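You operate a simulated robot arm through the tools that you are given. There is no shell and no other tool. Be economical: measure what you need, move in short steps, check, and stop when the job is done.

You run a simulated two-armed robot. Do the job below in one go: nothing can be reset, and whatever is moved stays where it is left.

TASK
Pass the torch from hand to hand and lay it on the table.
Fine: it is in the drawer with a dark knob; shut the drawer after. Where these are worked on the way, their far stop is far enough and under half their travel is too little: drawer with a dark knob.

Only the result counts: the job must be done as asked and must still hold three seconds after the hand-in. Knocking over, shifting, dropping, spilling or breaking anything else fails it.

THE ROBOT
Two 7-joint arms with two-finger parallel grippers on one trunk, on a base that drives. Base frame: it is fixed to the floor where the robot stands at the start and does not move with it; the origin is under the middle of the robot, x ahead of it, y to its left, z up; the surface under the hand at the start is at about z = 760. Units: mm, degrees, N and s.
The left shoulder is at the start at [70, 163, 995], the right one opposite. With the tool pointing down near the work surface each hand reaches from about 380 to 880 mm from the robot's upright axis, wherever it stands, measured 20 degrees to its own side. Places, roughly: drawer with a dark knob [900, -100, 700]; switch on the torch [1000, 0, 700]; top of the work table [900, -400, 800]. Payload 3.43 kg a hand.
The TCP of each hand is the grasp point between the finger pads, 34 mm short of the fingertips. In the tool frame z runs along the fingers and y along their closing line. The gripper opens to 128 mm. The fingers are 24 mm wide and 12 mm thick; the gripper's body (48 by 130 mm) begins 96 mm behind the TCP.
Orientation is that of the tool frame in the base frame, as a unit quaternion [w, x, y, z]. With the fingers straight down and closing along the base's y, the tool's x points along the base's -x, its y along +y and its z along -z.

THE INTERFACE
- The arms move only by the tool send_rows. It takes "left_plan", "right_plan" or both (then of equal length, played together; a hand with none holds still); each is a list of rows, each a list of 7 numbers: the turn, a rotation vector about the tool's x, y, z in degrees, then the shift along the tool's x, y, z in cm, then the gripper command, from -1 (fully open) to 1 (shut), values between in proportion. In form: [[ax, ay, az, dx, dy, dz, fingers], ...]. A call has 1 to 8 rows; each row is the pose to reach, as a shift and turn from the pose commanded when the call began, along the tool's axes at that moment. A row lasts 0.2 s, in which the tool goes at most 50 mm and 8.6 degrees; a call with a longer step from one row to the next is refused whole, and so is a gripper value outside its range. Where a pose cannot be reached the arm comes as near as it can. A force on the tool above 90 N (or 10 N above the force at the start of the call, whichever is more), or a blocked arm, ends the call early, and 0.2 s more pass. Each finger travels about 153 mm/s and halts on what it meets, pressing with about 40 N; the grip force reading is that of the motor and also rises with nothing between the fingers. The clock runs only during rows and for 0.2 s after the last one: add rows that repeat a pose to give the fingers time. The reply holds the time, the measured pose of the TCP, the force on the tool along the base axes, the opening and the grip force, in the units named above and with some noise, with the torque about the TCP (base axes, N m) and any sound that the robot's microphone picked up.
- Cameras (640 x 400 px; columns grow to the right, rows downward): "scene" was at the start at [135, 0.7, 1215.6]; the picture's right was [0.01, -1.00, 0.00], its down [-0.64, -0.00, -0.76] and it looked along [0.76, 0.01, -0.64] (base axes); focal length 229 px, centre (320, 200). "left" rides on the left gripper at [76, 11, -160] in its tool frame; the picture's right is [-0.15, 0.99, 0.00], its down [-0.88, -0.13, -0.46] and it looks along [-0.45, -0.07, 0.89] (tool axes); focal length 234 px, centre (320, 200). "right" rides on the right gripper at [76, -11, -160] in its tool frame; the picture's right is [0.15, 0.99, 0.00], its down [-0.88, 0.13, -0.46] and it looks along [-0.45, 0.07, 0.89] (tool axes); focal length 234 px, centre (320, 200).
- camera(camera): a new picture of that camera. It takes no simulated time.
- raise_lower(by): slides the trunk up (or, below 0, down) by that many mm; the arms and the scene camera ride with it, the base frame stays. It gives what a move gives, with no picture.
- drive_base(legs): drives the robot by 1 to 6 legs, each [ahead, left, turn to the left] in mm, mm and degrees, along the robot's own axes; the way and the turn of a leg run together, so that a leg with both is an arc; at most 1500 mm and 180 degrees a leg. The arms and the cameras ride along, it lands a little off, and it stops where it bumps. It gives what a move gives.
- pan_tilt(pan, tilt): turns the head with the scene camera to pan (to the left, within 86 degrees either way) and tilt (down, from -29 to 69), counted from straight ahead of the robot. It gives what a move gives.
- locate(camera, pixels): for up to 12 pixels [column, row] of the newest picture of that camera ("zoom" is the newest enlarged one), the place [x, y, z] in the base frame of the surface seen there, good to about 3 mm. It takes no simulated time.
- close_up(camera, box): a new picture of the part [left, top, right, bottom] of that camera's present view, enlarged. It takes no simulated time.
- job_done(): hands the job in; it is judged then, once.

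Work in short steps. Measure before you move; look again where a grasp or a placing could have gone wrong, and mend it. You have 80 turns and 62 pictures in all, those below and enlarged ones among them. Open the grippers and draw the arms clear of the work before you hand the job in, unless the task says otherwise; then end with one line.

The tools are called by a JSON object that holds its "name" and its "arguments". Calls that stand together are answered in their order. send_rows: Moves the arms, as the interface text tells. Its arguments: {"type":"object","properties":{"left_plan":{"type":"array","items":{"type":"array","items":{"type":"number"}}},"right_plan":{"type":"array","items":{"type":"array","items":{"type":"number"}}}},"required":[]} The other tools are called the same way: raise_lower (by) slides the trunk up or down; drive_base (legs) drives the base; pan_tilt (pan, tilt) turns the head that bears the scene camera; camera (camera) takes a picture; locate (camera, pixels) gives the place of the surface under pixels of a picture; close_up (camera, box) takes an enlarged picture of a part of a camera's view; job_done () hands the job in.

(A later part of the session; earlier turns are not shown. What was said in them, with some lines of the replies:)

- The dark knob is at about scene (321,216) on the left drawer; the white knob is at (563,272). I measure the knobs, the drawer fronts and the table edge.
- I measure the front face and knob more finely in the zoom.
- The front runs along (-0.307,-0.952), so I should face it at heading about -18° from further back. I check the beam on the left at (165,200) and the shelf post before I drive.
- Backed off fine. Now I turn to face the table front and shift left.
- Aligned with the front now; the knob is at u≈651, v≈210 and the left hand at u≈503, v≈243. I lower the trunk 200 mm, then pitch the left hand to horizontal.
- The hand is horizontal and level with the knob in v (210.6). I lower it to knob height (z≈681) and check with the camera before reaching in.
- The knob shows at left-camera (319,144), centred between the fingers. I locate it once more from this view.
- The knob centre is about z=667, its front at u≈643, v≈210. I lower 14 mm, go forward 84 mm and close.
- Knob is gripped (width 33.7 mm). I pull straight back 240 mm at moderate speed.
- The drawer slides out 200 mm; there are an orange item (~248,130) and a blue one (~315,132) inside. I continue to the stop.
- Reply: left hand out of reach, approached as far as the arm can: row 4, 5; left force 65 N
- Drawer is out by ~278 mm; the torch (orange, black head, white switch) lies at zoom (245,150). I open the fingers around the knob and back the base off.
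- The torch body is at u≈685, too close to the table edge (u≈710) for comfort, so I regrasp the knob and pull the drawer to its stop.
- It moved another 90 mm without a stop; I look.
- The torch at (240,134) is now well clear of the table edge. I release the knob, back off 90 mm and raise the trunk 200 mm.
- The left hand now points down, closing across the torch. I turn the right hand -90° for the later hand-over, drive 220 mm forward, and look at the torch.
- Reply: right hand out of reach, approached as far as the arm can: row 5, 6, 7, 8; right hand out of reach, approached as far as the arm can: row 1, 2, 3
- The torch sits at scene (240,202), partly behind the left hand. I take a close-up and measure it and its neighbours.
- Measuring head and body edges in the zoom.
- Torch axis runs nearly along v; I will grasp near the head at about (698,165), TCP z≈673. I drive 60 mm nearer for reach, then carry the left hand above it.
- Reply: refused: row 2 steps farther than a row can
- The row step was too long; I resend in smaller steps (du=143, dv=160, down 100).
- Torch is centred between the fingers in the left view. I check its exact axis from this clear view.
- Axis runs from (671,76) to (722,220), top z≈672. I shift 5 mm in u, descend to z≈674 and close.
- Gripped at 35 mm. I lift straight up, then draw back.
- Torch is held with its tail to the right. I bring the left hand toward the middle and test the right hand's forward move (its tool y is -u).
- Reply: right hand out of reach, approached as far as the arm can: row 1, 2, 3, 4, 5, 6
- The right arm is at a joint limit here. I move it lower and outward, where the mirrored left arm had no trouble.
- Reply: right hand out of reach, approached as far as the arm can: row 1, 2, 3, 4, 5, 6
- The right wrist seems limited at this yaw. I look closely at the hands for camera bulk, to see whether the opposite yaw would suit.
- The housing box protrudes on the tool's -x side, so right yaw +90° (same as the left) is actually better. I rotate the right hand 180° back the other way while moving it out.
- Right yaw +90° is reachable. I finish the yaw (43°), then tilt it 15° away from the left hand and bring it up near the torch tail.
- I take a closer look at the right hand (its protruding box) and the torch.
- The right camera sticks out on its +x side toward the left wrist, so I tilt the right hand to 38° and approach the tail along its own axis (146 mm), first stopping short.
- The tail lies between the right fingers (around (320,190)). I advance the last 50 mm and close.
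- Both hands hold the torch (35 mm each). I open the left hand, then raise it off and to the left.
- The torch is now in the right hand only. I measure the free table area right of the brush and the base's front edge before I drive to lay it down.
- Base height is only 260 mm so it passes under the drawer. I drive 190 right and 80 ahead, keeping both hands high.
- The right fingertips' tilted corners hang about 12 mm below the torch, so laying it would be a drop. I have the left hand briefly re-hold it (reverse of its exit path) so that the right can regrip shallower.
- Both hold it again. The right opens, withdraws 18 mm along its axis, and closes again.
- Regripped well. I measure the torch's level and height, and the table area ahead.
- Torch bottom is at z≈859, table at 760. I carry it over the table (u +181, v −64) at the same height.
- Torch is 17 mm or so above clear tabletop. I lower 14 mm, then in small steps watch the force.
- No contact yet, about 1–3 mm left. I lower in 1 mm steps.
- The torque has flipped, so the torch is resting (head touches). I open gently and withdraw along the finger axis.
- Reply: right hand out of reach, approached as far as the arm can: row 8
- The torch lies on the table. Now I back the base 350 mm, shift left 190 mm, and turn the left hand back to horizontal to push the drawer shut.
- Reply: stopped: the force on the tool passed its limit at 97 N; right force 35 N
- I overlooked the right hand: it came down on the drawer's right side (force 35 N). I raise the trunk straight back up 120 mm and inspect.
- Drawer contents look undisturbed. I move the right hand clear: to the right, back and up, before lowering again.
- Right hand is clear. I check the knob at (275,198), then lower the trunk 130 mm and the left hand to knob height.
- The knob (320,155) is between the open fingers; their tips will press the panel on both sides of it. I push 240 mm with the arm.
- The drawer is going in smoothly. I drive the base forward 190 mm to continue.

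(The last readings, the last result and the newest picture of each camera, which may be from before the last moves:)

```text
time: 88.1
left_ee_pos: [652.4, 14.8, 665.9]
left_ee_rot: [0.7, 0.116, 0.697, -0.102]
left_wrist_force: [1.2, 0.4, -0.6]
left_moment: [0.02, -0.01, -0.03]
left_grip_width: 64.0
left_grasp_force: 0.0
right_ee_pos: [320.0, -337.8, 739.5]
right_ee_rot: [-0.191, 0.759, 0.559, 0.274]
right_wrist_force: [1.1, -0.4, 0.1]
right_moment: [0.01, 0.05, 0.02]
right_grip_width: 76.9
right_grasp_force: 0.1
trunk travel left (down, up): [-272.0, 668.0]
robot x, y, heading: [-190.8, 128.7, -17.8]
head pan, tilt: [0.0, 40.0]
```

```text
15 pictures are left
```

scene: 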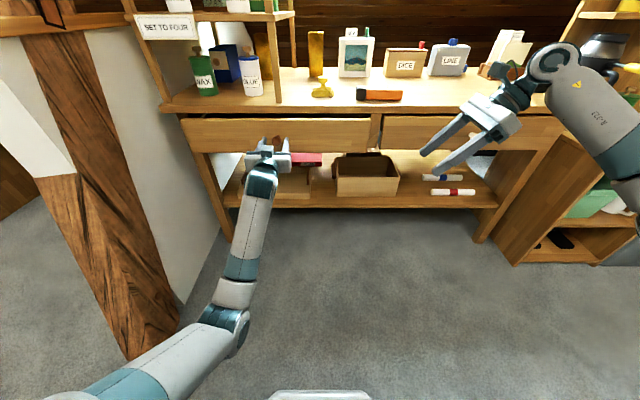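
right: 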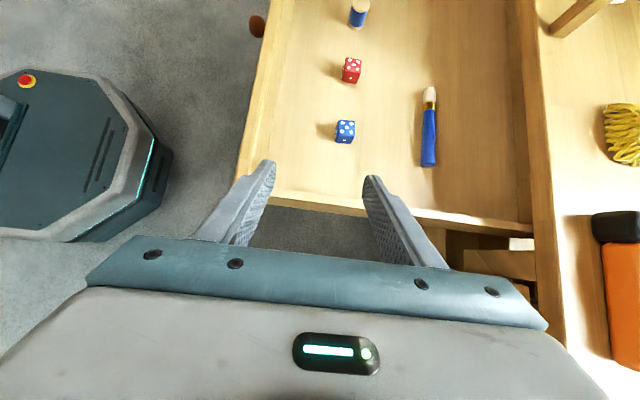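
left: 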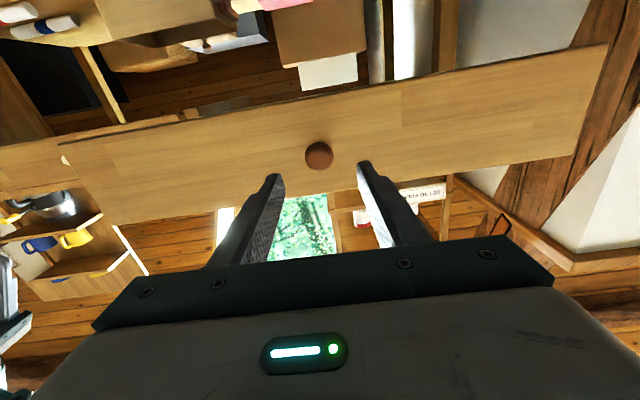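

Fingertips are at u≈650; the shut face was at ≈691. I push on slowly.

{"name": "send_rows", "arguments": {"left_plan": [[0, 0, 0, 0, 0, 1, 0], [0, 0, 0, 0, 0, 2, 0], [0, 0, 0, 0, 0, 3, 0], [0, 0, 0, 0, 0, 3.6, 0], [0, 0, 0, 0, 0, 4.0, 0]]}}

{"name": "send_rows", "arguments": {"left_plan": [[0, 0, 0, 0, 0, 0.3, 0], [0, 0, 0, 0, 0, 0.6, 0], [0, 0, 0, 0, 0, 0.6, 0]]}}

{"name": "close_up", "arguments": {"camera": "scene", "box": [160, 60, 480, 220]}}

```text
time: 89.3
left_ee_pos: [688.9, 4.4, 666.4]
left_ee_rot: [0.7, 0.115, 0.698, -0.1]
left_wrist_force: [-48.3, 17.0, -9.8]
left_moment: [0.79, 0.15, -1.88]
left_grip_width: 63.4
left_grasp_force: 0.2
right_ee_pos: [318.8, -336.2, 741.2]
right_ee_rot: [-0.19, 0.758, 0.56, 0.275]
right_wrist_force: [0.7, -0.2, -0.7]
right_moment: [0.02, -0.03, 0.0]
right_grip_width: 76.9
right_grasp_force: 0.0
trunk travel left (down, up): [-272.0, 668.0]
robot x, y, heading: [-195.1, 128.7, -17.6]
head pan, tilt: [0.0, 40.0]
```

```text
time: 89.7
left_ee_pos: [689.6, 4.4, 665.7]
left_ee_rot: [0.7, 0.115, 0.698, -0.101]
left_wrist_force: [-26.2, 10.5, 3.8]
left_moment: [-0.15, -0.23, -0.99]
left_grip_width: 62.6
left_grasp_force: 0.0
right_ee_pos: [318.0, -334.3, 741.9]
right_ee_rot: [-0.189, 0.759, 0.56, 0.274]
right_wrist_force: [-0.8, 0.7, -0.7]
right_moment: [-0.03, -0.02, -0.01]
right_grip_width: 76.8
right_grasp_force: 0.1
trunk travel left (down, up): [-272.0, 668.0]
robot x, y, heading: [-194.4, 130.7, -17.7]
head pan, tilt: [0.0, 40.0]
stopped in row 1 (left hand): the force on the tool passed its limit at 100 N (the readings are from after the stop); the commanded pose is now the measured one
```

```text
2.00 times, centred on (320, 140) of scene
```

zoom: 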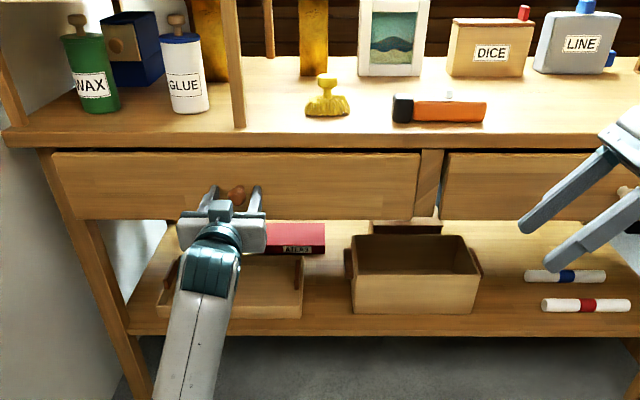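

Hard stop reached with the tips at u≈689, so the drawer is shut. I withdraw the hand straight back, drive off, open the grippers and check.

{"name": "send_rows", "arguments": {"left_plan": [[0, 0, 0, 0, 0, -1, 0], [0, 0, 0, 0, 0, -4, 0], [0, 0, 0, 0, 0, -8, 0], [0, 0, 0, 0, 0, -12, -0.5], [0, 0, 0, 0, 0, -15, -1]], "right_plan": [[0, 0, 0, 0, 0, 0, -0.4], [0, 0, 0, 0, 0, 0, -0.7], [0, 0, 0, 0, 0, 0, -1], [0, 0, 0, 0, 0, 0, -1], [0, 0, 0, 0, 0, 0, -1]]}}

{"name": "drive_base", "arguments": {"legs": [[-200, 0, 0]]}}

{"name": "camera", "arguments": {"camera": "scene"}}

{"name": "close_up", "arguments": {"camera": "scene", "box": [180, 40, 420, 190]}}

```text
time: 90.9
left_ee_pos: [547.7, 47.8, 663.6]
left_ee_rot: [0.697, 0.117, 0.7, -0.101]
left_wrist_force: [0.0, 0.7, -0.1]
left_moment: [0.01, 0.02, 0.01]
left_grip_width: 128.0
left_grasp_force: 0.0
right_ee_pos: [318.9, -336.9, 739.7]
right_ee_rot: [-0.191, 0.758, 0.56, 0.274]
right_wrist_force: [0.2, -0.6, -0.9]
right_moment: [0.0, 0.04, -0.01]
right_grip_width: 128.0
right_grasp_force: 0.0
trunk travel left (down, up): [-272.0, 668.0]
robot x, y, heading: [-193.2, 133.1, -17.8]
head pan, tilt: [0.0, 40.0]
```

```text
time: 92.5
left_ee_pos: [356.4, 108.3, 664.3]
left_ee_rot: [0.698, 0.117, 0.7, -0.101]
left_wrist_force: [0.4, -0.3, 0.0]
left_moment: [-0.01, -0.02, -0.02]
left_grip_width: 127.9
left_grasp_force: 0.0
right_ee_pos: [129.1, -276.1, 740.8]
right_ee_rot: [-0.19, 0.76, 0.558, 0.274]
right_wrist_force: [0.3, 0.9, -0.2]
right_moment: [-0.02, -0.01, 0.02]
right_grip_width: 128.0
right_grasp_force: 0.0
trunk travel left (down, up): [-272.0, 668.0]
robot x, y, heading: [-386.1, 190.0, -17.8]
head pan, tilt: [0.0, 40.0]
```

```text
13 pictures are left
```

scene: 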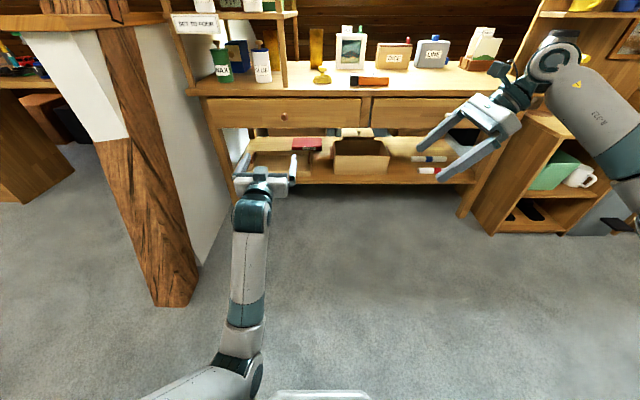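

```text
2.67 times, centred on (300, 115) of scene
```

zoom: 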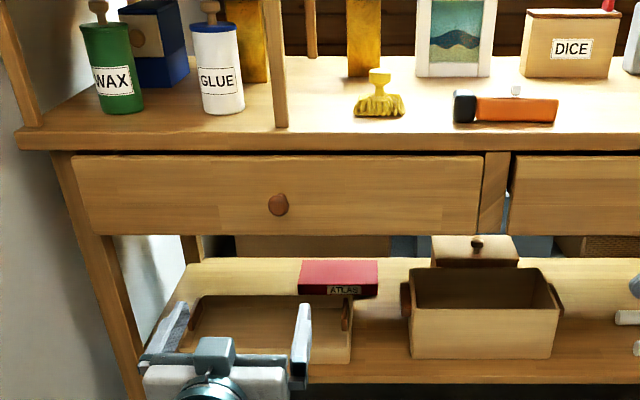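

Looks shut; I confirm the face against the start measurements.

{"name": "locate", "arguments": {"camera": "zoom", "pixels": [[350, 205], [150, 195], [450, 200], [278, 203], [560, 200], [490, 220], [510, 103]]}}

```text
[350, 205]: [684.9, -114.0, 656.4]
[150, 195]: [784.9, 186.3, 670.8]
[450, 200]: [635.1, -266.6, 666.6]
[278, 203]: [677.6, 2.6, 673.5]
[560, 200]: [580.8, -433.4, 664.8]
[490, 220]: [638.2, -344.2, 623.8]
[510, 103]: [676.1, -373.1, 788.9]
```

The drawer is shut (face at u≈687, the same as at the start and level with its neighbour). The torch lies on the table, and both hands are open and clear.

{"name": "job_done", "arguments": {}}

```text
The job is handed in.
```

The torch was passed from the left hand to the right and laid on the table, and the dark-knobbed drawer is shut; on the way my right hand came down on the drawer's side wall (97 N peak), but the drawer contents looked undisturbed afterwards.
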